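You operate a simulated robot arm through the tools that you are given. There is no shell and no other tool.

The job below is to be done with a simulated robot arm. You get a single attempt, and the scene is never put back.

## Task
Put things in order on the pipe table top. At the end: the black foam sleeve is in the silver drip tray; the purple cap stands where the green abrasive pad stood; the white tape stands where the purple cap stood; the green abrasive pad is on the brown screw carton (marked "SCREWS"); whatever was shut is shut again. Leave all else as you found it, and nothing knocked over.

It is judged by the outcome, as a careful person would: the job done as asked, and still so three seconds after it is handed in. It fails if anything else is knocked over, pushed out of place, dropped, spilled or broken. A push-on lid holds only when it is set on centred and level and pressed home; a screw cap is set on level and turned clockwise until tight.

## Robot
A 7-joint arm with a two-finger gripper, fixed in place. Base frame: the origin is on the floor under the middle of its stand, x ahead of it, y to its left, z up; the work surface is at about z = 850. Units: mm, rad, N and s.
With the tool pointing down near the work surface it reaches from about 340 to 720 mm from the base axis. Its first joint turns from -1.152 to 1.152 rad. Payload 2.45 kg.
The tool frame sits at the grasp point between the pads (the TCP): z along the fingers, y along the line on which they close. The tips reach 26 mm beyond it. The gripper opens to 96 mm; its body begins 69 mm behind the TCP.
Orientation is told as [roll, pitch, yaw] about the base's x, y, z axes, in that order, counted from this pose: with the fingers straight down and closing along the base's y, the tool's x points along the base's -x, its y along +y and its z along -z.

## Interface
- The arm moves only by the tool send_rows. Its argument "targets" is a list of rows, each a list of 6 numbers: the shift along the base's x, y, z in mm, then the turn, a rotation vector about the base's x, y, z in rad. In form: [[tx, ty, tz, rx, ry, rz], ...]. A call has 1 to 20 rows; each row is the pose to reach, as a shift and turn from the pose commanded when the call began. "fingers" is the finger opening in mm, from 0 to 96, set as the call begins (left out, the last holds). A row lasts 0.2 s, in which the tool goes at most 50 mm and 0.15 rad; a call with a longer step from one row to the next is refused whole, and so is a gripper value outside its range. Where a pose cannot be reached the arm comes as near as it can. A force on the tool above 40 N (or 10 N above the force at the start of the call, whichever is more), or a blocked arm, ends the call early, and 0.2 s more pass. Each finger travels about 50 mm/s and halts on what it meets, pressing with about 21 N; the grip force reading is that of the motor and also rises with nothing between the fingers. The clock runs only during rows and for 0.2 s after the last one: add rows that repeat a pose to give the fingers time. It gives the time, the measured TCP pose, the force on the tool (base axes), the opening and the grip force at its end, in the units of the frame above (readings bear some noise), with the torque about the TCP (base axes, N m) and any sound that the robot's microphone picked up, and new pictures: "show" is both (left out), scene, wrist or none.
- Cameras (640 x 400 px; columns grow to the right, rows downward): "scene" is fixed at [184.7, -420.7, 1409]; the picture's right is [0.51, -0.86, 0.00], its down [-0.62, -0.36, -0.70] and it looks along [0.60, 0.35, -0.71] (base axes); focal length 278 px, centre (320, 200). "wrist" rides on the gripper at [82, 3, -98] in the tool frame; the picture's right is [-0.04, 1.00, 0.00], its down [-0.73, -0.03, -0.68] and it looks along [-0.68, -0.03, 0.73] (tool axes); focal length 256 px, centre (320, 200).
- measure_at(camera, pixels): there is no depth. For up to 12 entries [column, row, z] of the newest picture of that camera ("zoom" is the newest enlarged one), the place [x, y] in the base frame at which the ray of that pixel passes the height z, good to about 2 mm, but the place of the scene camera against the robot may be out by one fixed shift of up to 12 mm in any direction. The clock stands still meanwhile.
- close_up(camera, box): a new picture of the part [left, top, right, bottom] of that camera's present view, enlarged. The clock stands still meanwhile.
- finish_job(): hands the job in; it is judged then, once.

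Unless the task says otherwise, let go and move clear before handing in.

The tools are called after "Emit:" by a JSON object that holds its "op" and its "data". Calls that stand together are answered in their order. send_rows: Moves the arm, as the interface text tells. Its arguments: {"type":"object","properties":{"targets":{"type":"array"},"fingers":{"type":"number"},"show":{"type":"string","enum":["both","scene","wrist","none"]}},"required":["targets"]} The other tools are called the same way: measure_at (camera, pixels) gives the place at which the rays of pixels pass given heights; close_up (camera, box) takes an enlarged picture of a part of a camera's view; finish_job () hands the job in.

At the start:

```text
time_s: 0.0
eef_pos: [473.7, -67.0, 1180.9]
tool_rot: [0.001, 0.001, 0.001]
ft_force: [0.1, 0.8, 0.2]
wrist_torque: [-0.03, -0.04, 0.01]
width: 96.0
grasp_force: 0.1
```

scene: 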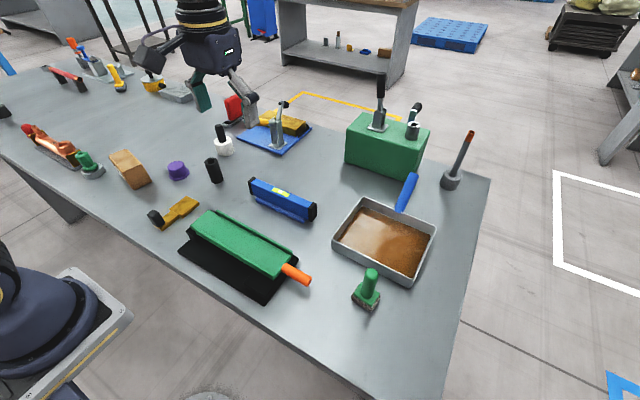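
wrist: 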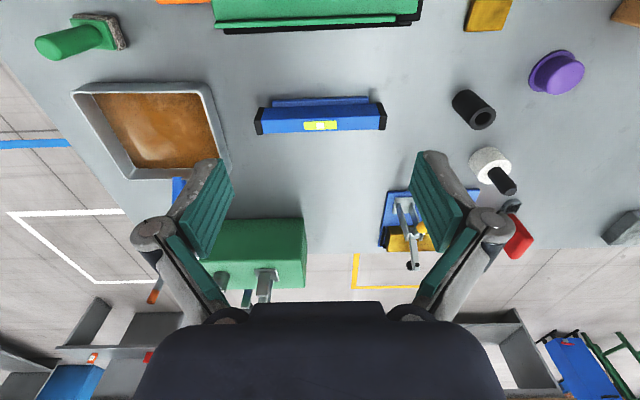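

The pictures show the black sleeve at scene (213,170), the purple cap at (177,170), a white tape with something black on it at (223,145), the tray at (385,240), the green pad at (368,290), and the brown carton at (130,168). I will take enlarged views before moving.

Emit:
{"op": "close_up", "data": {"camera": "scene", "box": [100, 110, 260, 210]}}

Emit:
{"op": "close_up", "data": {"camera": "scene", "box": [320, 190, 480, 320]}}

Emit:
{"op": "close_up", "data": {"camera": "wrist", "box": [440, 0, 640, 220]}}

Emit:
{"op": "close_up", "data": {"camera": "wrist", "box": [0, 0, 240, 200]}}

```text
4.00 times, centred on (180, 160) of scene
```

zoom: 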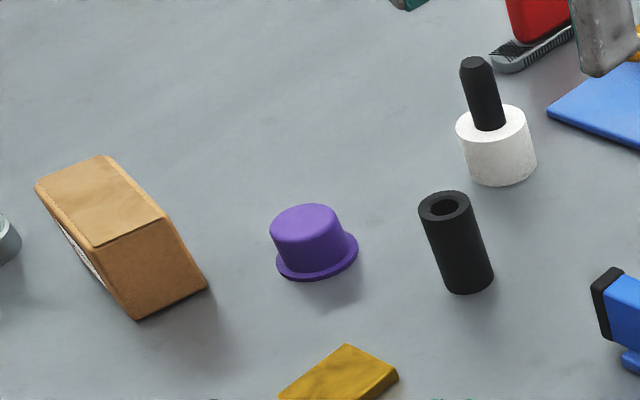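

```text
3.08 times, centred on (400, 255) of scene
```

zoom: 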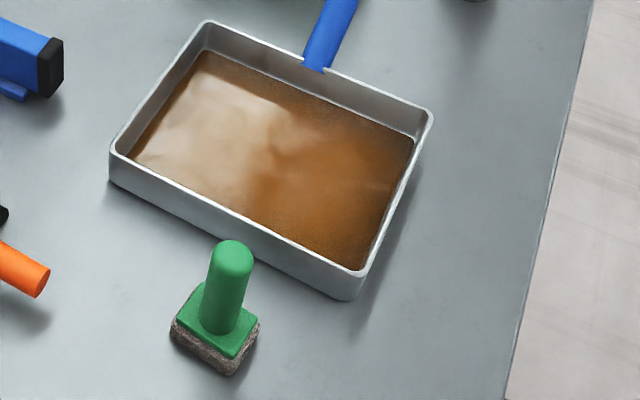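

```text
1.82 times, centred on (540, 110) of wrist
```

zoom: 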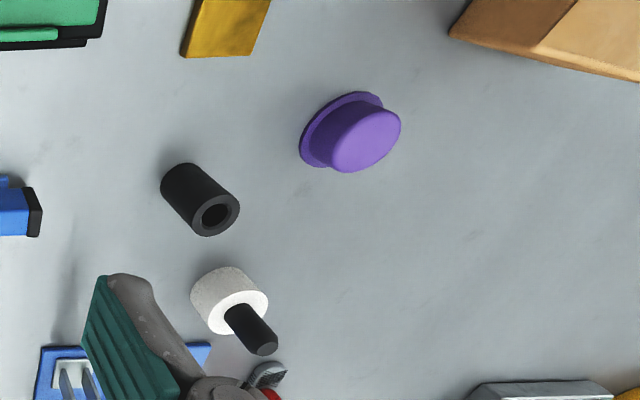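

```text
2.00 times, centred on (120, 100) of wrist
```

zoom: 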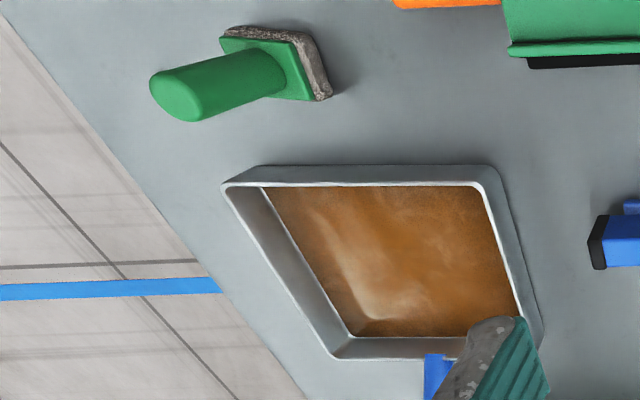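

The close views show the tape has a black post standing in it, and a blue handle meets the tray rim at scene (405,200). I'll look at those and the carton's label more closely, and measure positions from both cameras.

Emit:
{"op": "measure_at", "data": {"camera": "scene", "pixels": [[179, 176, 850], [216, 180, 850], [225, 152, 850], [364, 304, 850], [139, 185, 850], [333, 237, 870], [409, 283, 870], [434, 233, 870], [362, 199, 870], [368, 272, 900], [210, 160, 900], [177, 164, 880]]}}

Emit:
{"op": "measure_at", "data": {"camera": "wrist", "pixels": [[546, 72, 850], [560, 75, 880], [465, 100, 850], [484, 118, 900], [490, 165, 850], [110, 30, 850], [48, 48, 900], [112, 84, 870], [75, 93, 870], [210, 84, 870], [228, 176, 870], [130, 178, 870]]}}

Emit:
{"op": "close_up", "data": {"camera": "scene", "box": [340, 70, 480, 220]}}

Emit:
{"op": "close_up", "data": {"camera": "scene", "box": [0, 110, 160, 210]}}

Emit:
{"op": "close_up", "data": {"camera": "scene", "box": [190, 80, 330, 190]}}

Emit:
{"op": "close_up", "data": {"camera": "scene", "box": [140, 180, 330, 310]}}

```text
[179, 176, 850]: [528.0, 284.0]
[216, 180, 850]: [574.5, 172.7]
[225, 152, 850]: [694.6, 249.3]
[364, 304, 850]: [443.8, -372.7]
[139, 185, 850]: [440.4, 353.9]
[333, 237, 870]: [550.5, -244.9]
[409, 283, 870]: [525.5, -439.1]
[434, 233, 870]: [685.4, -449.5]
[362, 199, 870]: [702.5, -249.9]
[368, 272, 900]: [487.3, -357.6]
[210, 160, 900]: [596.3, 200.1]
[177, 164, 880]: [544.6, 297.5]
```

```text
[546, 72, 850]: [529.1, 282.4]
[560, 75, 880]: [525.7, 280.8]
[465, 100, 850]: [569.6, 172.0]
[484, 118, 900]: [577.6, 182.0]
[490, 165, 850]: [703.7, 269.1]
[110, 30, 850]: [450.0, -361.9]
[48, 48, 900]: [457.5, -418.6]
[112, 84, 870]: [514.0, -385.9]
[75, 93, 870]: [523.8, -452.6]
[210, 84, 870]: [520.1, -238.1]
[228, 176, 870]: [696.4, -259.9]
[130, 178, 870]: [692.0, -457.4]
```

```text
2.67 times, centred on (410, 145) of scene
```

zoom: 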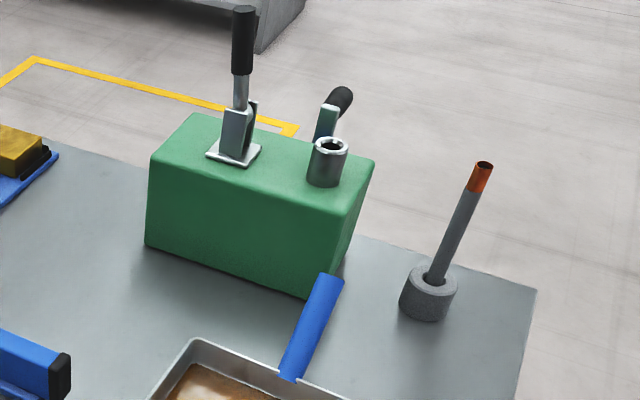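

```text
4.00 times, centred on (80, 160) of scene
```

zoom: 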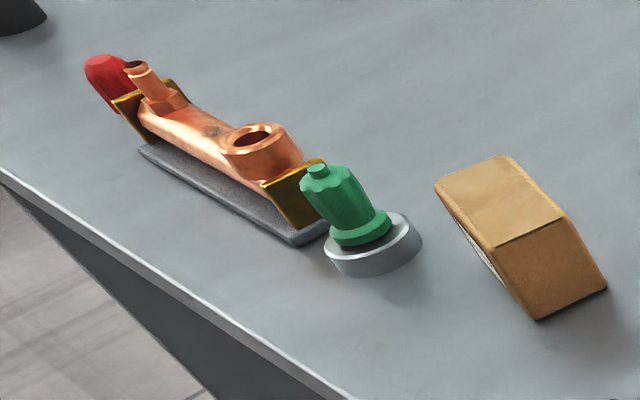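

```text
3.64 times, centred on (260, 135) of scene
```

zoom: 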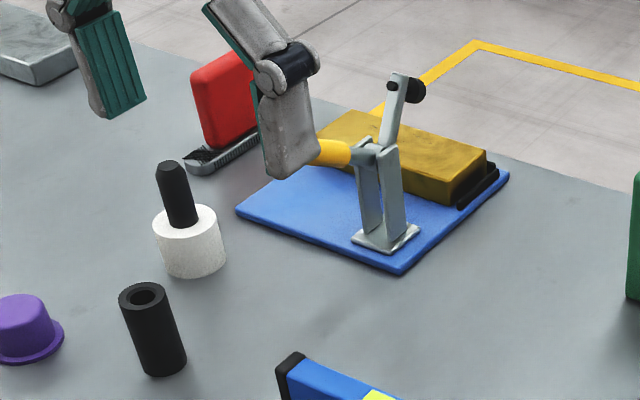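

```text
3.08 times, centred on (235, 245) of scene
```

zoom: 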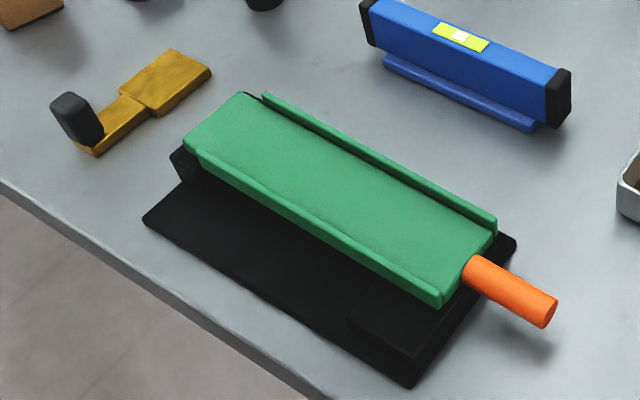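

Cap is near (530,283), sleeve near (572,175), tape near (700,262), pad near (448,-364), and the blue bar at scene (405,190) looks like the tray's handle. I'll move to a hover over the sleeve/cap/tape area for better wrist views.

Emit:
{"op": "send_rows", "data": {"targets": [[7, 33, -8, 0, 0, 0], [14, 67, -16, 0, 0, 0], [21, 100, -24, 0, 0, 0], [28, 133, -32, 0, 0, 0], [35, 167, -40, 0, 0, 0], [42, 200, -48, 0, 0, 0], [49, 233, -56, 0, 0, 0], [56, 267, -64, 0, 0, 0], [56, 267, -64, 0, 0, 0]]}}

```text
time_s: 2.0
eef_pos: [527.7, 199.5, 1115.5]
tool_rot: [0.0, 0.001, 0.0]
ft_force: [0.0, 0.1, -0.3]
wrist_torque: [0.03, -0.02, 0.02]
width: 96.2
grasp_force: 0.1
```

scene: 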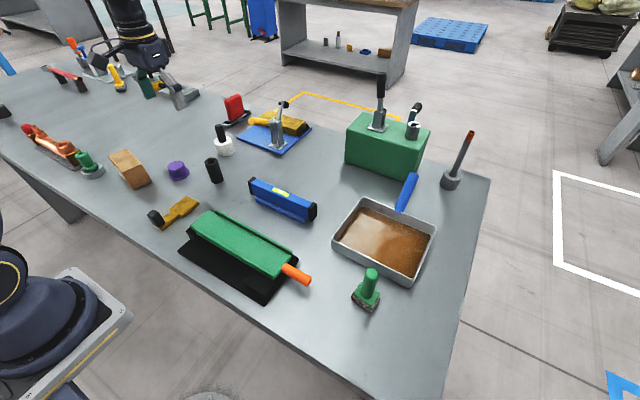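
wrist: 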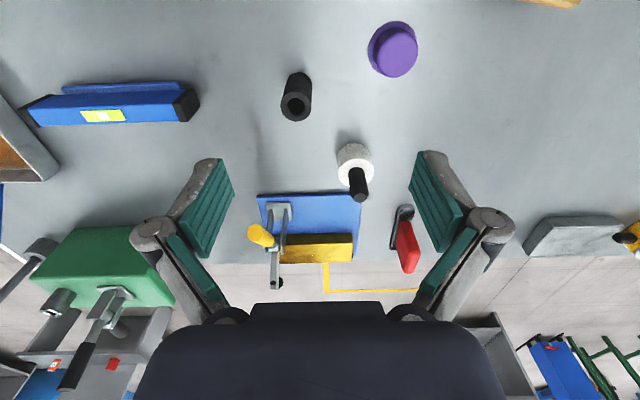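

Emit:
{"op": "close_up", "data": {"camera": "wrist", "box": [250, 10, 440, 210]}}

Emit:
{"op": "measure_at", "data": {"camera": "wrist", "pixels": [[297, 82, 850], [295, 106, 915], [296, 106, 900], [389, 48, 850], [394, 50, 880], [353, 160, 850], [356, 165, 890], [359, 195, 920], [359, 195, 940], [359, 195, 960]]}}

```text
2.00 times, centred on (345, 110) of wrist
```

zoom: 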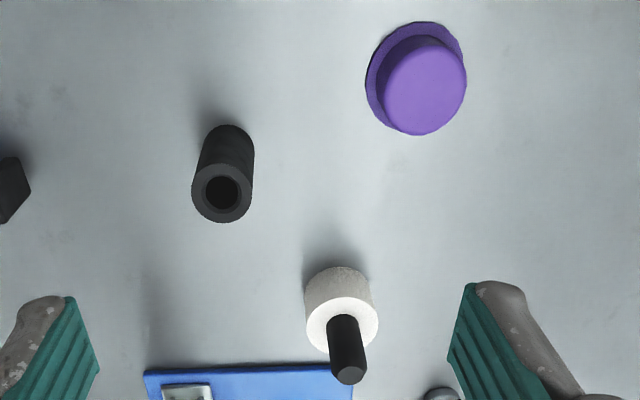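

```text
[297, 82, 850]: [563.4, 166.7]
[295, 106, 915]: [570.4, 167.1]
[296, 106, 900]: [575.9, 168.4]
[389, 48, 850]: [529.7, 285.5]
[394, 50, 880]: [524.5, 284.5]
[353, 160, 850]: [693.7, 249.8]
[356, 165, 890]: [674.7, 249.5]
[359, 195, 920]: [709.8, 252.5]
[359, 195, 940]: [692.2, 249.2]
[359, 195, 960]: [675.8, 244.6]
```

The wrist view puts the sleeve (zoom 222,192) at about (568,168.5) with its top near z=920, the cap at about (529,285) and the tape at about (693,250). I'll hover low over the sleeve to check alignment.

Emit:
{"op": "send_rows", "data": {"targets": [[9.5, -8, -30, 0, 0, 0], [19, -16, -60, 0, 0, 0], [28.5, -24, -90, 0, 0, 0], [38, -31.5, -120, 0, 0, 0], [38, -31.5, -137, 0, 0, 0], [38, -31.5, -137, 0, 0, 0]], "fingers": 70}}

```text
time_s: 3.4
eef_pos: [566.5, 168.5, 979.3]
tool_rot: [0.002, 0.001, -0.001]
ft_force: [0.6, 0.2, 0.8]
wrist_torque: [-0.01, 0.01, 0.03]
width: 70.1
grasp_force: 0.0
```

scene: 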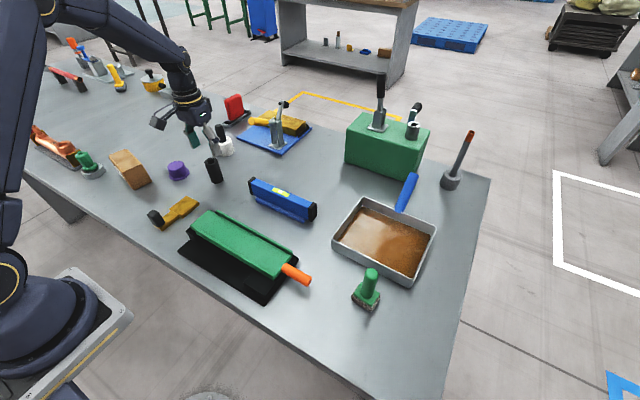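
wrist: 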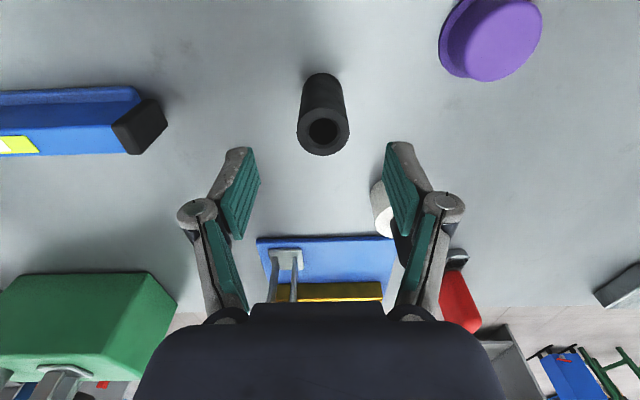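

Emit:
{"op": "measure_at", "data": {"camera": "wrist", "pixels": [[323, 130, 920], [323, 130, 915], [323, 130, 910], [298, 132, 915], [349, 132, 915], [323, 74, 850], [323, 96, 850]]}}

Emit:
{"op": "close_up", "data": {"camera": "wrist", "box": [270, 60, 380, 170]}}

```text
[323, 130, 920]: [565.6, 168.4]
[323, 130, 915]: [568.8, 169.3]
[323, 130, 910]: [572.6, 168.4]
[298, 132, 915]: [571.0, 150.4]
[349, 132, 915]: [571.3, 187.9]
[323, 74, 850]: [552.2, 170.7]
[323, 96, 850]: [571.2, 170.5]
```

```text
3.64 times, centred on (325, 115) of wrist
```

zoom: 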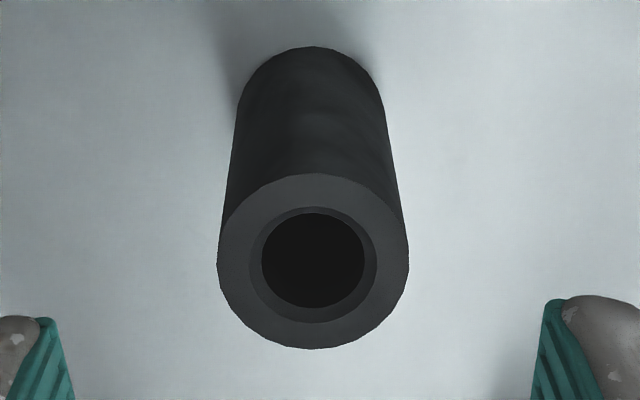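

Sleeve is centred between the fingers at wrist (323,130), centre about (570,169.5), 37 mm across. Descending to grasp height.

Emit:
{"op": "send_rows", "data": {"targets": [[3, 1, -25, 0, 0, 0], [3, 1, -50, 0, 0, 0], [3, 1, -72, 0, 0, 0], [3, 1, -90, 0, 0, 0], [3, 1, -90, 0, 0, 0]], "show": "wrist"}}

Emit:
{"op": "send_rows", "data": {"targets": [[0, 0, 0, 0, 0, 0], [0, 0, 0, 0, 0, 0], [0, 0, 0, 0, 0, 0], [0, 0, 0, 0, 0, 0]], "fingers": 25, "show": "wrist"}}

```text
time_s: 4.6
eef_pos: [570.6, 169.2, 888.4]
tool_rot: [0.001, 0.0, 0.0]
ft_force: [-0.7, -0.1, 0.0]
wrist_torque: [0.01, 0.03, -0.02]
width: 70.1
grasp_force: 0.1
```

wrist: 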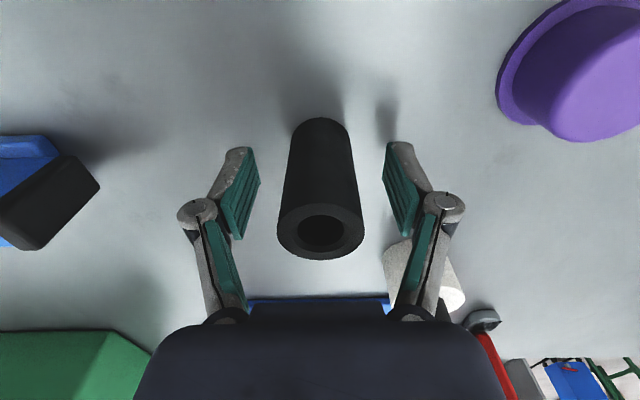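

```text
time_s: 5.6
eef_pos: [570.7, 169.8, 889.5]
tool_rot: [-0.001, 0.0, 0.0]
ft_force: [-0.8, -0.7, 2.3]
wrist_torque: [-0.02, 0.03, -0.03]
width: 35.4
grasp_force: 20.8
```

wrist: 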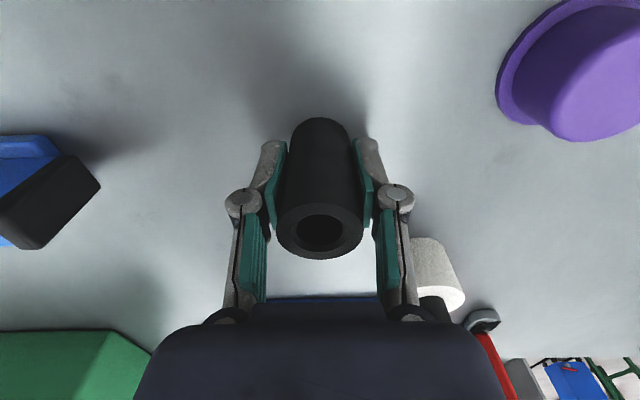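

The sleeve is gripped (width 35.4, force 20.8). Lifting straight up, then carrying over to the tray at height.

Emit:
{"op": "send_rows", "data": {"targets": [[0, 0, 20, 0, 0, 0], [0, 0, 60, 0, 0, 0], [0, 0, 110, 0, 0, 0], [0, 0, 160, 0, 0, 0], [0, 0, 190, 0, 0, 0], [0, 0, 200, 0, 0, 0]], "show": "wrist"}}

Emit:
{"op": "send_rows", "data": {"targets": [[0, -20, 0, 0, 0, 0], [0, -60, 0, 0, 0, 0], [0, -100, 0, 0, 0, 0], [0, -145, 0, 0, 0, 0], [0, -190, 0, 0, 0, 0], [0, -235, 0, 0, 0, 0], [0, -280, 0, 0, 0, 0], [0, -325, 0, 0, 0, 0], [0, -370, 0, 0, 0, 0], [0, -415, 0, 0, 0, 0], [0, -455, 0, 0, 0, 0], [0, -485, 0, 0, 0, 0], [0, -500, 0, 0, 0, 0], [0, -500, 0, 0, 0, 0]]}}

```text
time_s: 7.0
eef_pos: [568.7, 170.3, 1088.2]
tool_rot: [0.0, -0.001, 0.001]
ft_force: [-0.3, -1.1, 0.4]
wrist_torque: [0.02, 0.01, 0.0]
width: 34.9
grasp_force: 20.9
```

wrist: 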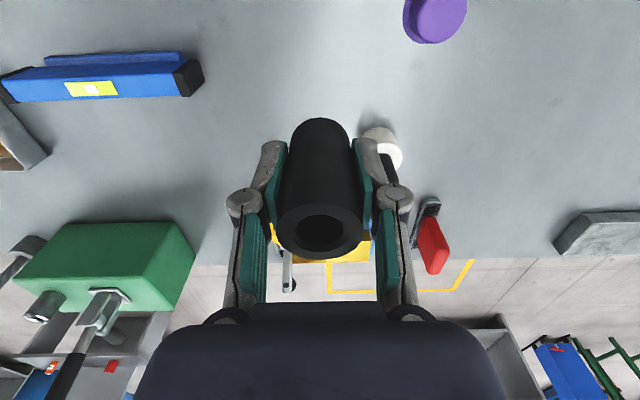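

```text
time_s: 10.0
eef_pos: [569.9, -330.3, 1089.2]
tool_rot: [0.0, 0.0, 0.0]
ft_force: [-0.2, 0.2, -0.6]
wrist_torque: [-0.01, -0.02, -0.02]
width: 34.4
grasp_force: 20.6
```

scene: 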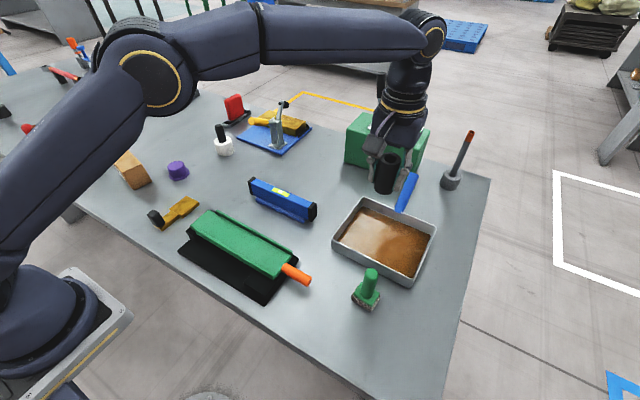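
wrist: 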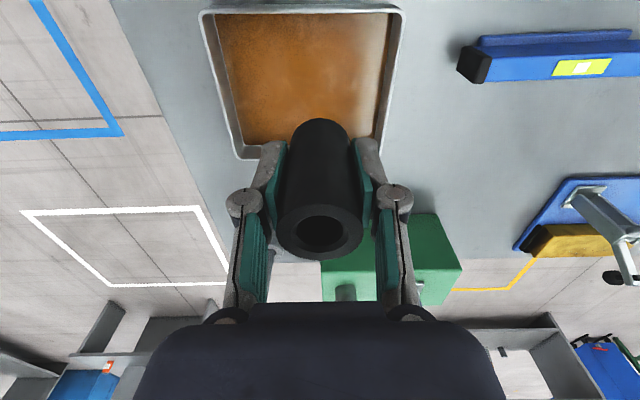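

The tray is in the wrist view with rim corners at about (205,14), (403,12), (375,160), (240,158). Measuring its rim and floor.

Emit:
{"op": "measure_at", "data": {"camera": "wrist", "pixels": [[205, 14, 885], [401, 12, 885], [242, 155, 885], [376, 140, 885], [217, 17, 852], [390, 14, 852], [245, 140, 852], [373, 135, 852]]}}

Emit:
{"op": "close_up", "data": {"camera": "wrist", "box": [190, 0, 420, 180]}}

Emit:
{"op": "close_up", "data": {"camera": "scene", "box": [320, 110, 480, 300]}}

```text
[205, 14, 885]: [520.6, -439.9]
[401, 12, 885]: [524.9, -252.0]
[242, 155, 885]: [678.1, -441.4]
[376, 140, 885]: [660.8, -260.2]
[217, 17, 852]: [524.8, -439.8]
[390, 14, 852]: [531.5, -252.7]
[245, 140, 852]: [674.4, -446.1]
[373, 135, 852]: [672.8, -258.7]
```

```text
2.22 times, centred on (305, 90) of wrist
```

zoom: 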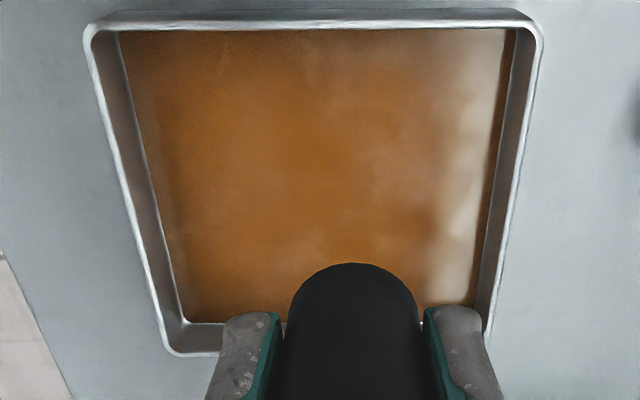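

```text
2.11 times, centred on (400, 205) of scene
```

zoom: 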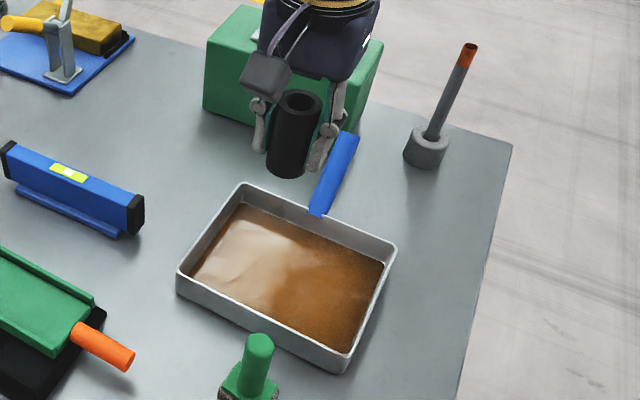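

The tray interior spans about x 524–690, y −440 to −253. I'll move over (588,−340) and descend to just above the tray floor.

Emit:
{"op": "send_rows", "data": {"targets": [[9, -5, -10, 0, 0, 0], [18, -10, -40, 0, 0, 0], [18, -10, -80, 0, 0, 0], [18, -10, -120, 0, 0, 0], [18, -10, -155, 0, 0, 0], [18, -10, -180, 0, 0, 0], [18, -10, -190, 0, 0, 0], [18, -10, -190, 0, 0, 0]]}}

```text
time_s: 11.8
eef_pos: [588.1, -340.4, 899.1]
tool_rot: [0.001, 0.001, 0.0]
ft_force: [0.3, -0.5, -0.7]
wrist_torque: [-0.02, 0.01, -0.03]
width: 34.6
grasp_force: 20.9
```

scene: 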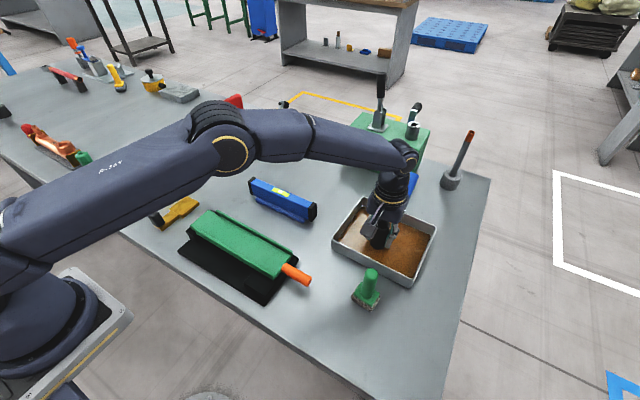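
wrist: 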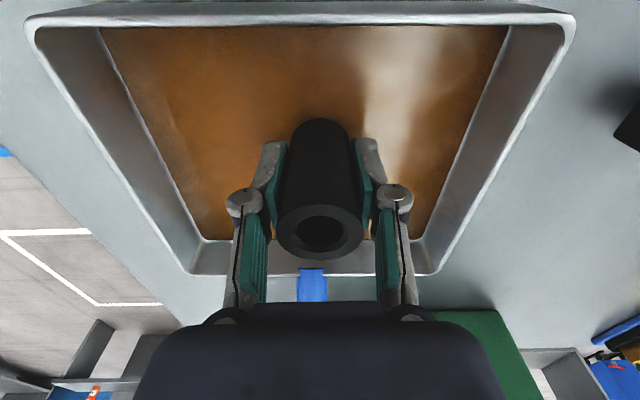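

Sleeve hangs inside the tray with clearance all round. Lowering gently in small steps until contact.

Emit:
{"op": "send_rows", "data": {"targets": [[0, 0, -2, 0, 0, 0], [0, 0, -4, 0, 0, 0], [0, 0, -4, 0, 0, 0]], "show": "none"}}

Emit:
{"op": "send_rows", "data": {"targets": [[0, 0, -1, 0, 0, 0], [0, 0, -2, 0, 0, 0], [0, 0, -2, 0, 0, 0]], "show": "none"}}

```text
time_s: 12.6
eef_pos: [589.2, -339.0, 895.1]
tool_rot: [-0.001, 0.001, 0.0]
ft_force: [-0.1, 1.0, 0.4]
wrist_torque: [0.0, 0.04, 0.0]
width: 34.6
grasp_force: 21.6
```

```text
time_s: 13.4
eef_pos: [587.6, -340.4, 894.1]
tool_rot: [-0.001, -0.003, 0.0]
ft_force: [-1.6, 2.2, 9.1]
wrist_torque: [0.07, 0.04, 0.02]
width: 34.7
grasp_force: 21.0
```

The force rose to 9 N at z≈894, so the sleeve is on the tray floor. Opening the fingers and rising straight up.

Emit:
{"op": "send_rows", "data": {"targets": [[0, 0, 0, 0, 0, 0], [0, 0, 0, 0, 0, 0], [0, 0, 0, 0, 0, 0]], "fingers": 70, "show": "wrist"}}

Emit:
{"op": "send_rows", "data": {"targets": [[0, 0, 20, 0, 0, 0], [0, 0, 60, 0, 0, 0], [0, 0, 100, 0, 0, 0], [0, 0, 150, 0, 0, 0], [0, 0, 190, 0, 0, 0], [0, 0, 200, 0, 0, 0], [0, 0, 200, 0, 0, 0]]}}

```text
time_s: 14.2
eef_pos: [588.7, -340.9, 893.1]
tool_rot: [0.0, 0.001, 0.002]
ft_force: [0.0, -1.0, -0.9]
wrist_torque: [0.0, 0.0, 0.0]
width: 70.1
grasp_force: 0.0
```

wrist: 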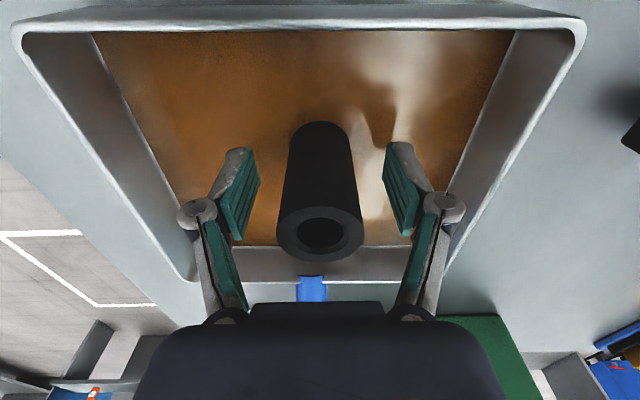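

```text
time_s: 15.8
eef_pos: [588.3, -341.5, 1093.5]
tool_rot: [0.0, -0.001, 0.001]
ft_force: [0.2, 0.3, -0.3]
wrist_torque: [-0.03, -0.02, 0.01]
width: 69.9
grasp_force: 0.0
```

scene: 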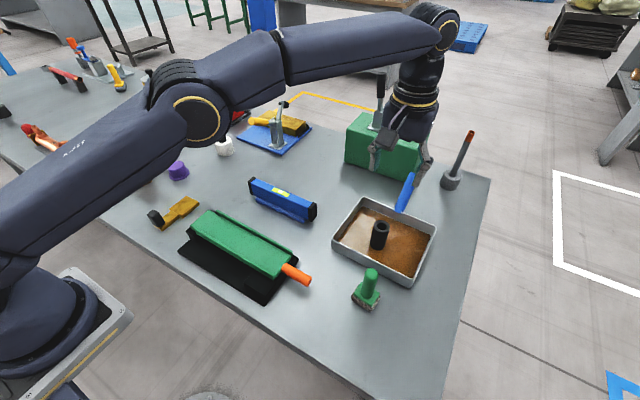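
wrist: 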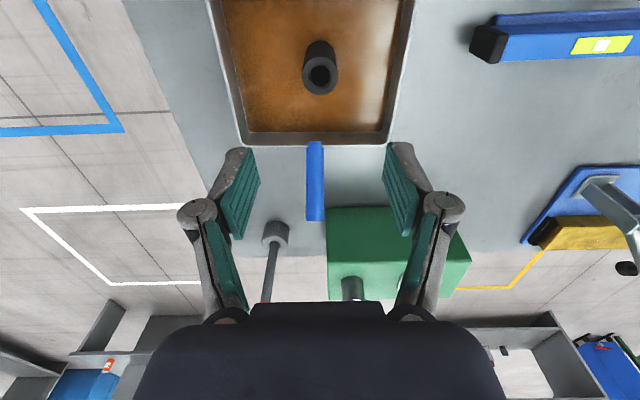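

The sleeve stands upright in the tray at wrist (320,75). Next I move over the green pad to measure it.

Emit:
{"op": "send_rows", "data": {"targets": [[-30, -5, 0, 0, 0, 0], [-65, -10, 0, 0, 0, 0], [-100, -18, 0, 0, 0, 0], [-138, -24, 0, 0, 0, 0], [-148, -24, 0, 0, 0, 0], [-148, -24, 0, 0, 0, 0]], "fingers": 80, "show": "wrist"}}

```text
time_s: 17.2
eef_pos: [439.3, -363.5, 1094.9]
tool_rot: [0.001, 0.0, 0.001]
ft_force: [-0.1, 0.6, -0.4]
wrist_torque: [-0.02, 0.0, -0.01]
width: 80.1
grasp_force: 0.0
```

wrist: 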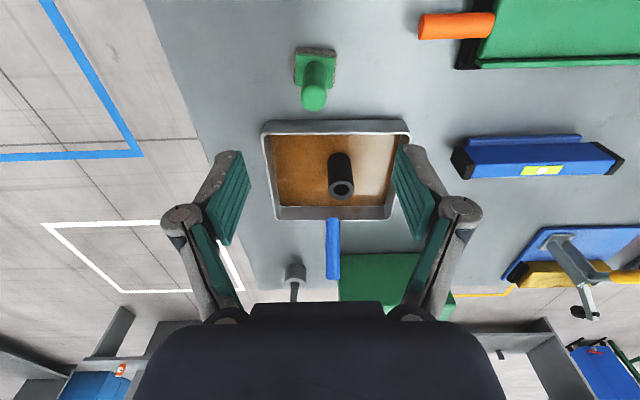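

Emit:
{"op": "close_up", "data": {"camera": "wrist", "box": [265, 30, 365, 130]}}

Emit:
{"op": "measure_at", "data": {"camera": "wrist", "pixels": [[295, 50, 862], [337, 50, 862], [294, 82, 862], [336, 82, 862], [314, 97, 950], [314, 97, 955], [302, 95, 950], [328, 95, 950], [316, 66, 862]]}}

```text
4.00 times, centred on (315, 80) of wrist
```

zoom: 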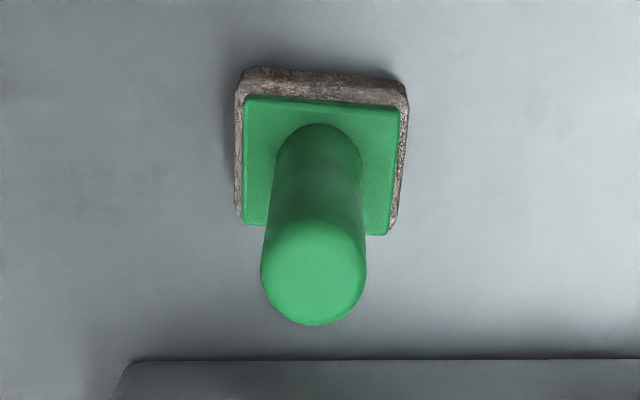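

```text
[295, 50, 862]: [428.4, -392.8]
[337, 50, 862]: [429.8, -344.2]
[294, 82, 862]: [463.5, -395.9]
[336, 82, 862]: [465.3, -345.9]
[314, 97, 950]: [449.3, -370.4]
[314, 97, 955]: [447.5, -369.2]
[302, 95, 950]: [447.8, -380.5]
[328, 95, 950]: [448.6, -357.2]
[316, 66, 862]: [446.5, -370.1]
```

Pad is at about (447,−370), handle top near z=955 and about 24 mm across (zoom 314,272). Descending to just above it for a finer check.

Emit:
{"op": "send_rows", "data": {"targets": [[4, -3, -30, 0, 0, 0], [8, -6, -65, 0, 0, 0], [8, -6, -85, 0, 0, 0], [8, -6, -85, 0, 0, 0]], "show": "wrist", "fingers": 70}}

Emit:
{"op": "close_up", "data": {"camera": "wrist", "box": [240, 30, 400, 190]}}

```text
time_s: 18.2
eef_pos: [448.9, -369.3, 1008.5]
tool_rot: [0.0, -0.001, 0.0]
ft_force: [-0.6, 0.3, -0.4]
wrist_torque: [0.01, 0.0, 0.03]
width: 70.0
grasp_force: 0.0
```

wrist: 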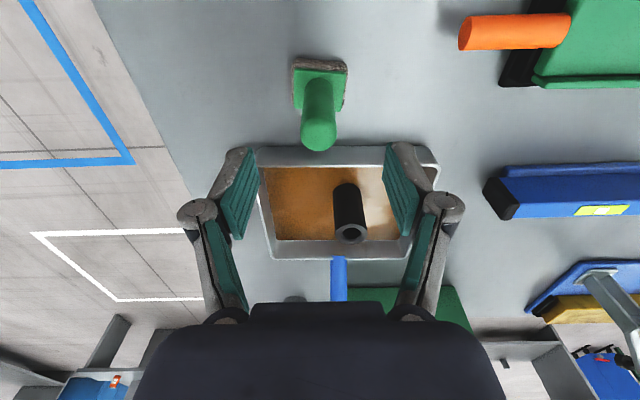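

```text
2.50 times, centred on (320, 110) of wrist
```

zoom: 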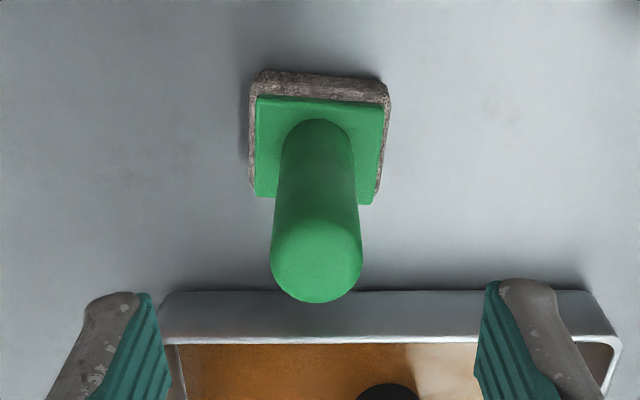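

Emit:
{"op": "measure_at", "data": {"camera": "zoom", "pixels": [[258, 73, 850], [389, 84, 850], [258, 97, 870], [384, 108, 870], [373, 204, 870], [253, 197, 870], [316, 262, 950], [271, 255, 945], [362, 255, 945], [316, 262, 945]]}}

```text
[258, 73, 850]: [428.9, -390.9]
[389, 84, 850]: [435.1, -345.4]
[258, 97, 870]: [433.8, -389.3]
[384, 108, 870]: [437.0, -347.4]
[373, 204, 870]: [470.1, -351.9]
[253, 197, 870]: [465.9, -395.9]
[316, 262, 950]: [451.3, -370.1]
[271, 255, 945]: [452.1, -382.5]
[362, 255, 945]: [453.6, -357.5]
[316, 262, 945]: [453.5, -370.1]
```

The pad's plate centre measures about (451,−370.5), which I record as the cap's future place. Descending around the handle and gripping.

Emit:
{"op": "send_rows", "data": {"targets": [[2, -1, -25, 0, 0, 0], [2, -1, -55, 0, 0, 0], [2, -1, -80, 0, 0, 0], [2, -1, -94, 0, 0, 0], [2, -1, -94, 0, 0, 0]], "show": "wrist"}}

Emit:
{"op": "send_rows", "data": {"targets": [[0, 0, 0, 0, 0, 0], [0, 0, 0, 0, 0, 0], [0, 0, 0, 0, 0, 0], [0, 0, 0, 0, 0, 0]], "fingers": 10, "show": "wrist"}}

```text
time_s: 19.4
eef_pos: [450.5, -370.4, 914.8]
tool_rot: [0.0, 0.0, 0.001]
ft_force: [-0.1, -0.1, 0.2]
wrist_torque: [0.04, 0.01, 0.02]
width: 69.8
grasp_force: 0.0
```

wrist: 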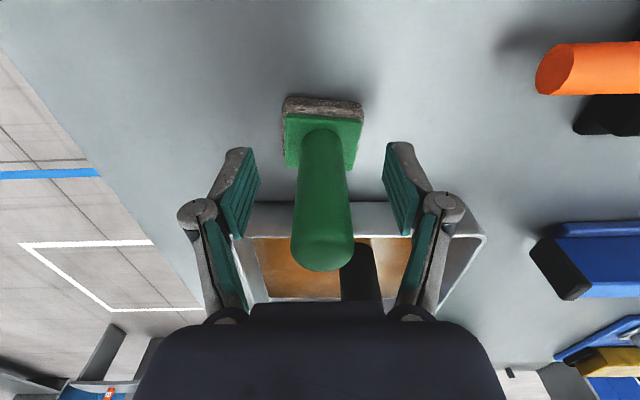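

```text
time_s: 20.4
eef_pos: [450.6, -370.9, 913.4]
tool_rot: [0.0, 0.0, -0.003]
ft_force: [1.2, 0.1, 1.5]
wrist_torque: [0.02, 0.02, 0.03]
width: 23.8
grasp_force: 21.1
```

wrist: 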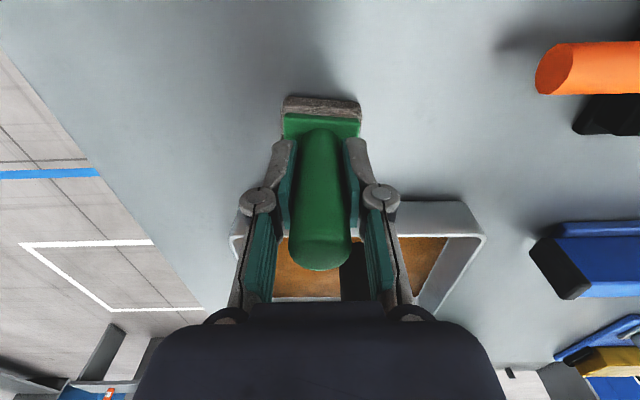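

Grip on the handle is solid (width 23.8, 21 N). Lifting straight up, then carrying the pad across to the carton side at height.

Emit:
{"op": "send_rows", "data": {"targets": [[0, 0, 15, 0, 0, 0], [0, 0, 50, 0, 0, 0], [0, 0, 100, 0, 0, 0], [0, 0, 150, 0, 0, 0], [0, 0, 185, 0, 0, 0], [0, 0, 200, 0, 0, 0], [0, 0, 200, 0, 0, 0]], "show": "wrist"}}

Emit:
{"op": "send_rows", "data": {"targets": [[0, 20, 0, 0, 0, 0], [0, 60, 0, 0, 0, 0], [0, 105, 0, 0, 0, 0], [0, 150, 0, 0, 0, 0], [0, 195, 0, 0, 0, 0], [0, 240, 0, 0, 0, 0], [0, 285, 0, 0, 0, 0], [0, 330, 0, 0, 0, 0], [0, 375, 0, 0, 0, 0], [0, 420, 0, 0, 0, 0], [0, 465, 0, 0, 0, 0], [0, 510, 0, 0, 0, 0], [0, 555, 0, 0, 0, 0], [0, 600, 0, 0, 0, 0], [0, 645, 0, 0, 0, 0], [0, 680, 0, 0, 0, 0], [0, 695, 0, 0, 0, 0], [0, 695, 0, 0, 0, 0]]}}

```text
time_s: 22.0
eef_pos: [450.6, -371.5, 1115.1]
tool_rot: [0.0, 0.0, 0.0]
ft_force: [0.7, -1.1, -1.1]
wrist_torque: [-0.01, 0.0, 0.02]
width: 23.9
grasp_force: 20.9
```

wrist: 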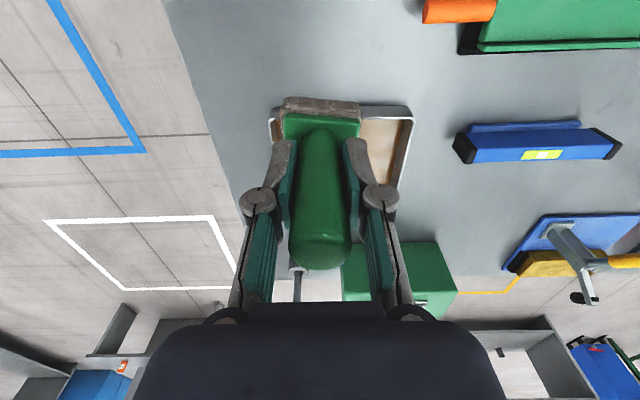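

```text
time_s: 25.8
eef_pos: [449.7, 323.3, 1113.4]
tool_rot: [0.002, 0.002, 0.0]
ft_force: [0.4, -0.2, -1.5]
wrist_torque: [0.01, 0.01, -0.03]
width: 24.0
grasp_force: 21.0
```

scene: 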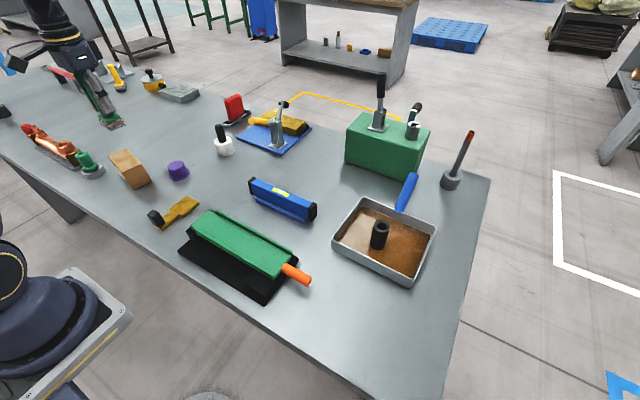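
wrist: 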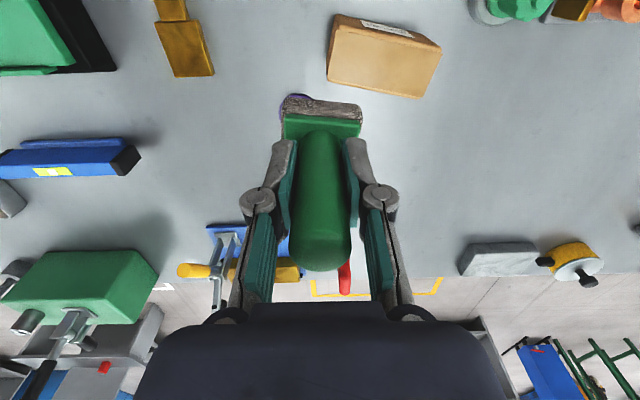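

The carton is clear at wrist (385,50) with a label on its near face. Taking a close look and measuring its top.

Emit:
{"op": "close_up", "data": {"camera": "wrist", "box": [310, 0, 460, 110]}}

```text
3.64 times, centred on (385, 55) of wrist
```

zoom: 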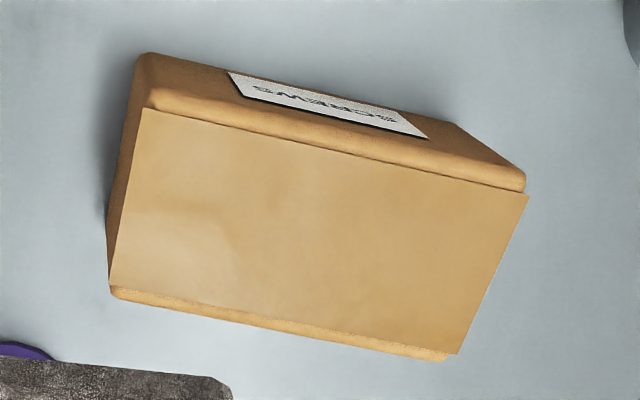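

Label reads SCREWS, so this is the right carton. Measuring its top height and corners from both cameras.

Emit:
{"op": "measure_at", "data": {"camera": "zoom", "pixels": [[145, 107, 910], [530, 193, 910], [455, 355, 910], [108, 285, 910], [140, 55, 850], [455, 122, 850], [527, 165, 850], [145, 107, 890], [530, 193, 890], [455, 355, 890], [108, 285, 890]]}}

Emit:
{"op": "measure_at", "data": {"camera": "scene", "pixels": [[133.75, 190, 850], [123.25, 172.5, 890], [123.25, 172.5, 910], [151.25, 182, 850], [141.25, 163.75, 890], [141.25, 163.75, 910], [109.5, 155.5, 900], [126, 148.5, 900]]}}

Emit:
{"op": "close_up", "data": {"camera": "scene", "box": [90, 135, 170, 200]}}

```text
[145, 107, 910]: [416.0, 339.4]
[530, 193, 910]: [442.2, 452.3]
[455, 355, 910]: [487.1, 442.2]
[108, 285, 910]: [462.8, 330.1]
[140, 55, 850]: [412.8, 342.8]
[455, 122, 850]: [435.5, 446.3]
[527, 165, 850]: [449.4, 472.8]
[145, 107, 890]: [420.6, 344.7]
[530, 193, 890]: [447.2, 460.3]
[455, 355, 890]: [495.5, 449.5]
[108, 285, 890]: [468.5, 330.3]
```

```text
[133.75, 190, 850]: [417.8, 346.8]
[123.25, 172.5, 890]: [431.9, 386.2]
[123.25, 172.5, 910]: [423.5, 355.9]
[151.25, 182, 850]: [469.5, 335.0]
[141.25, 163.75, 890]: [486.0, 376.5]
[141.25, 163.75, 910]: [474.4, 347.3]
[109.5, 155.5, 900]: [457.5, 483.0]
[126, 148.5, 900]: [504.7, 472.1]
```

```text
6.15 times, centred on (130, 168) of scene
```

zoom: 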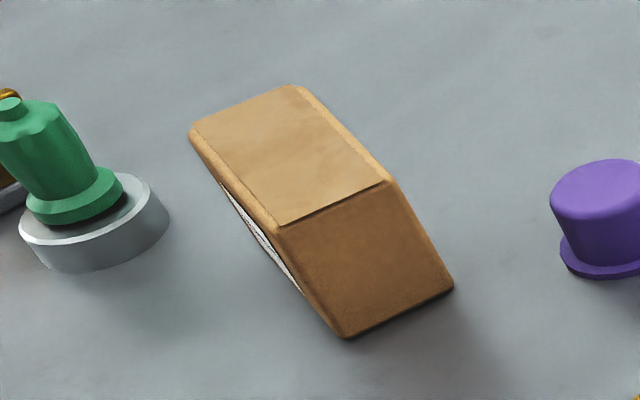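

Carton top works out at z≈915, centre about (450.6,389.7), about 46×115 mm, turned roughly −0.23 rad. I'll move over it, turn the pad to match, and re-measure.

Emit:
{"op": "send_rows", "data": {"targets": [[0, 20, 0, 0, 0, -0.03], [1, 45, 0, 0, 0, -0.08], [1, 66, 0, 0, 0, -0.12], [1, 66, 0, 0, 0, -0.12]], "show": "wrist"}}

Emit:
{"op": "close_up", "data": {"camera": "wrist", "box": [240, 0, 400, 120]}}

```text
time_s: 26.8
eef_pos: [451.5, 389.8, 1115.2]
tool_rot: [0.0, -0.001, -0.12]
ft_force: [-0.9, -0.3, -0.5]
wrist_torque: [0.01, 0.03, 0.0]
width: 23.6
grasp_force: 20.6
```

wrist: 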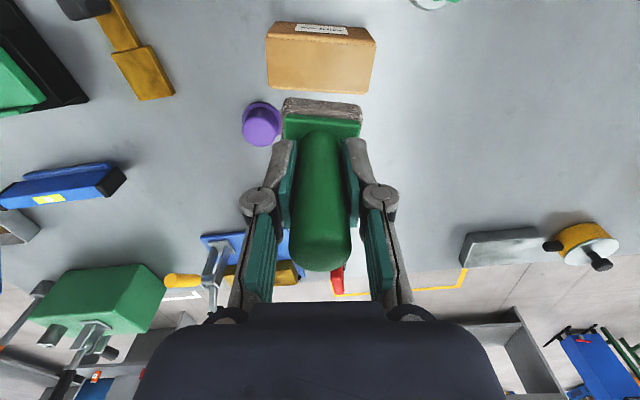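

```text
3.33 times, centred on (320, 60) of wrist
```

zoom: 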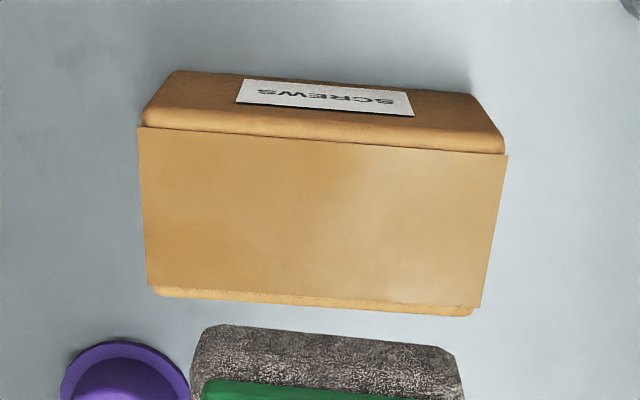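

Emit:
{"op": "measure_at", "data": {"camera": "zoom", "pixels": [[138, 127, 915], [507, 155, 915], [480, 307, 915], [148, 286, 915], [175, 70, 850], [475, 95, 850], [120, 395, 880]]}}

```text
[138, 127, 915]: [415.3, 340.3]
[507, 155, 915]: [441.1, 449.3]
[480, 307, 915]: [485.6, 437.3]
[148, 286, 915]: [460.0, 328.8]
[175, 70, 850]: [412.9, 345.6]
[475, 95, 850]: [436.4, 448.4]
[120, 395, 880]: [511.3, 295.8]
```

Re-measured carton top centre is (450.5,388.9) and the pad edge is parallel to the carton edge. Descending to just above the top, then touching down gently.

Emit:
{"op": "send_rows", "data": {"targets": [[-1, -1, -30, 0, 0, 0], [-1, -1, -65, 0, 0, 0], [-1, -1, -95, 0, 0, 0], [-1, -1, -118, 0, 0, 0], [-1, -1, -126, 0, 0, 0], [-1, -1, -126, 0, 0, 0]]}}

Emit:
{"op": "close_up", "data": {"camera": "scene", "box": [70, 80, 190, 200]}}

```text
time_s: 28.2
eef_pos: [450.7, 388.2, 988.3]
tool_rot: [0.001, 0.0, -0.119]
ft_force: [0.2, 0.2, -0.6]
wrist_torque: [0.02, 0.01, 0.02]
width: 23.7
grasp_force: 20.9
```

scene: 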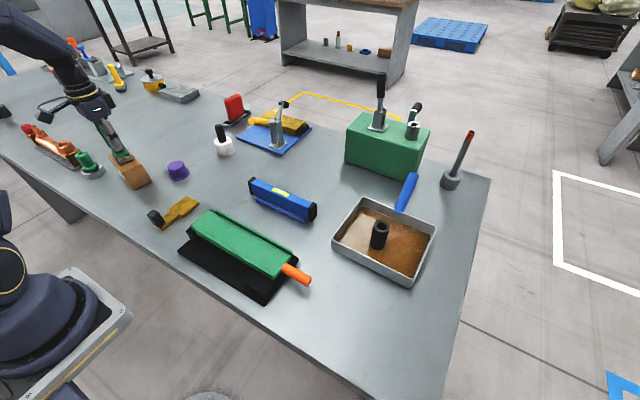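
wrist: 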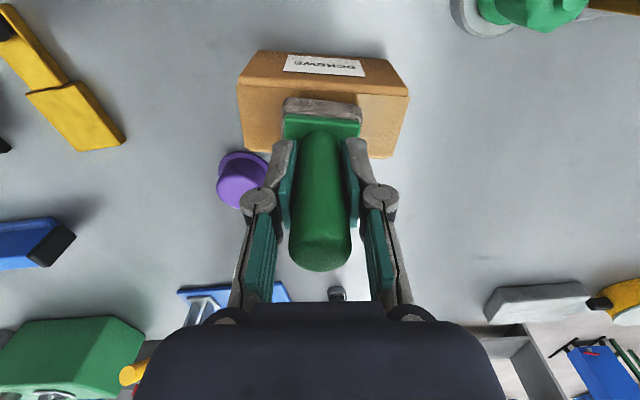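

```text
3.33 times, centred on (130, 140) of scene
```

zoom: 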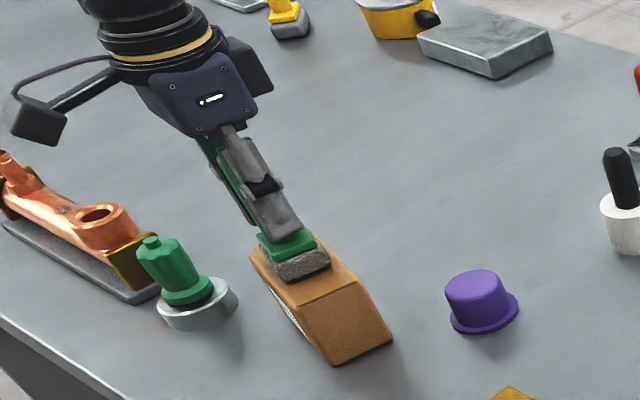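

The pad is over the carton and aligned. Lowering in 2 mm steps while watching the force.

Emit:
{"op": "send_rows", "data": {"targets": [[0, 0, -2, 0, 0, 0], [0, 0, -4, 0, 0, 0], [0, 0, -6, 0, 0, 0], [0, 0, -6, 0, 0, 0]], "show": "none"}}

Emit:
{"op": "send_rows", "data": {"targets": [[0, 0, -1, 0, 0, 0], [0, 0, -2, 0, 0, 0], [0, 0, -2, 0, 0, 0]], "show": "none"}}

```text
time_s: 29.2
eef_pos: [450.9, 389.3, 984.0]
tool_rot: [0.001, -0.003, -0.121]
ft_force: [-4.2, -3.4, 17.9]
wrist_torque: [-0.12, 0.12, 0.05]
width: 24.1
grasp_force: 20.9
```

```text
time_s: 30.0
eef_pos: [451.6, 388.9, 980.5]
tool_rot: [0.003, -0.002, -0.12]
ft_force: [1.8, 2.6, 18.5]
wrist_torque: [0.06, -0.1, 0.06]
width: 24.1
grasp_force: 21.0
```

Contact is firm (about 18 N). I'll ease up 1.5 mm to relax the load, then open the fingers.

Emit:
{"op": "send_rows", "data": {"targets": [[0, 0, 1.5, 0, 0, 0], [0, 0, 1.5, 0, 0, 0]], "show": "none"}}

Emit:
{"op": "send_rows", "data": {"targets": [[0, 0, 0, 0, 0, 0], [0, 0, 0, 0, 0, 0], [0, 0, 0, 0, 0, 0]], "fingers": 60}}

```text
time_s: 30.6
eef_pos: [450.1, 387.3, 979.7]
tool_rot: [-0.002, 0.001, -0.12]
ft_force: [2.3, 3.3, 5.8]
wrist_torque: [0.07, -0.27, 0.05]
width: 24.0
grasp_force: 21.1
```

```text
time_s: 31.4
eef_pos: [450.1, 389.5, 981.4]
tool_rot: [-0.001, 0.001, -0.121]
ft_force: [-0.8, 0.6, 0.0]
wrist_torque: [0.01, 0.01, 0.02]
width: 60.2
grasp_force: 0.0
```

scene: 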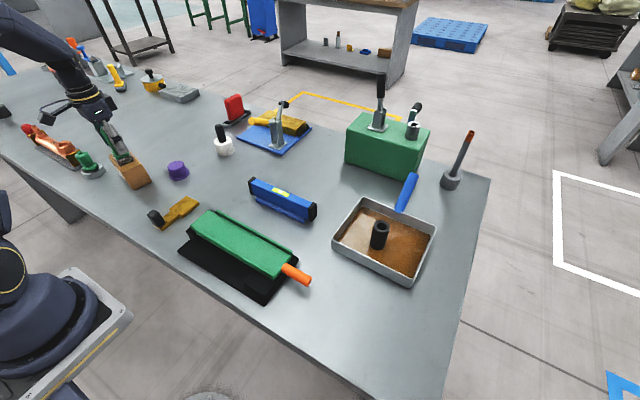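
wrist: 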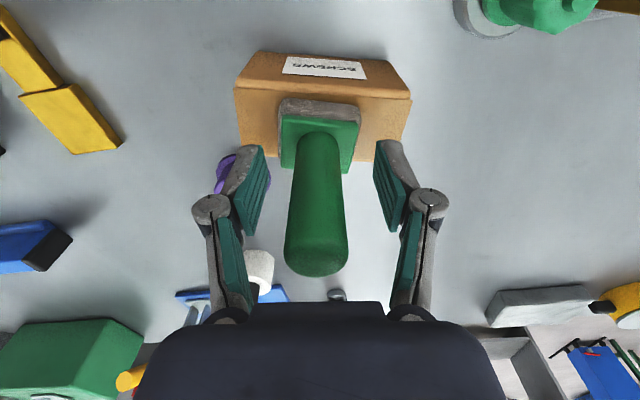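

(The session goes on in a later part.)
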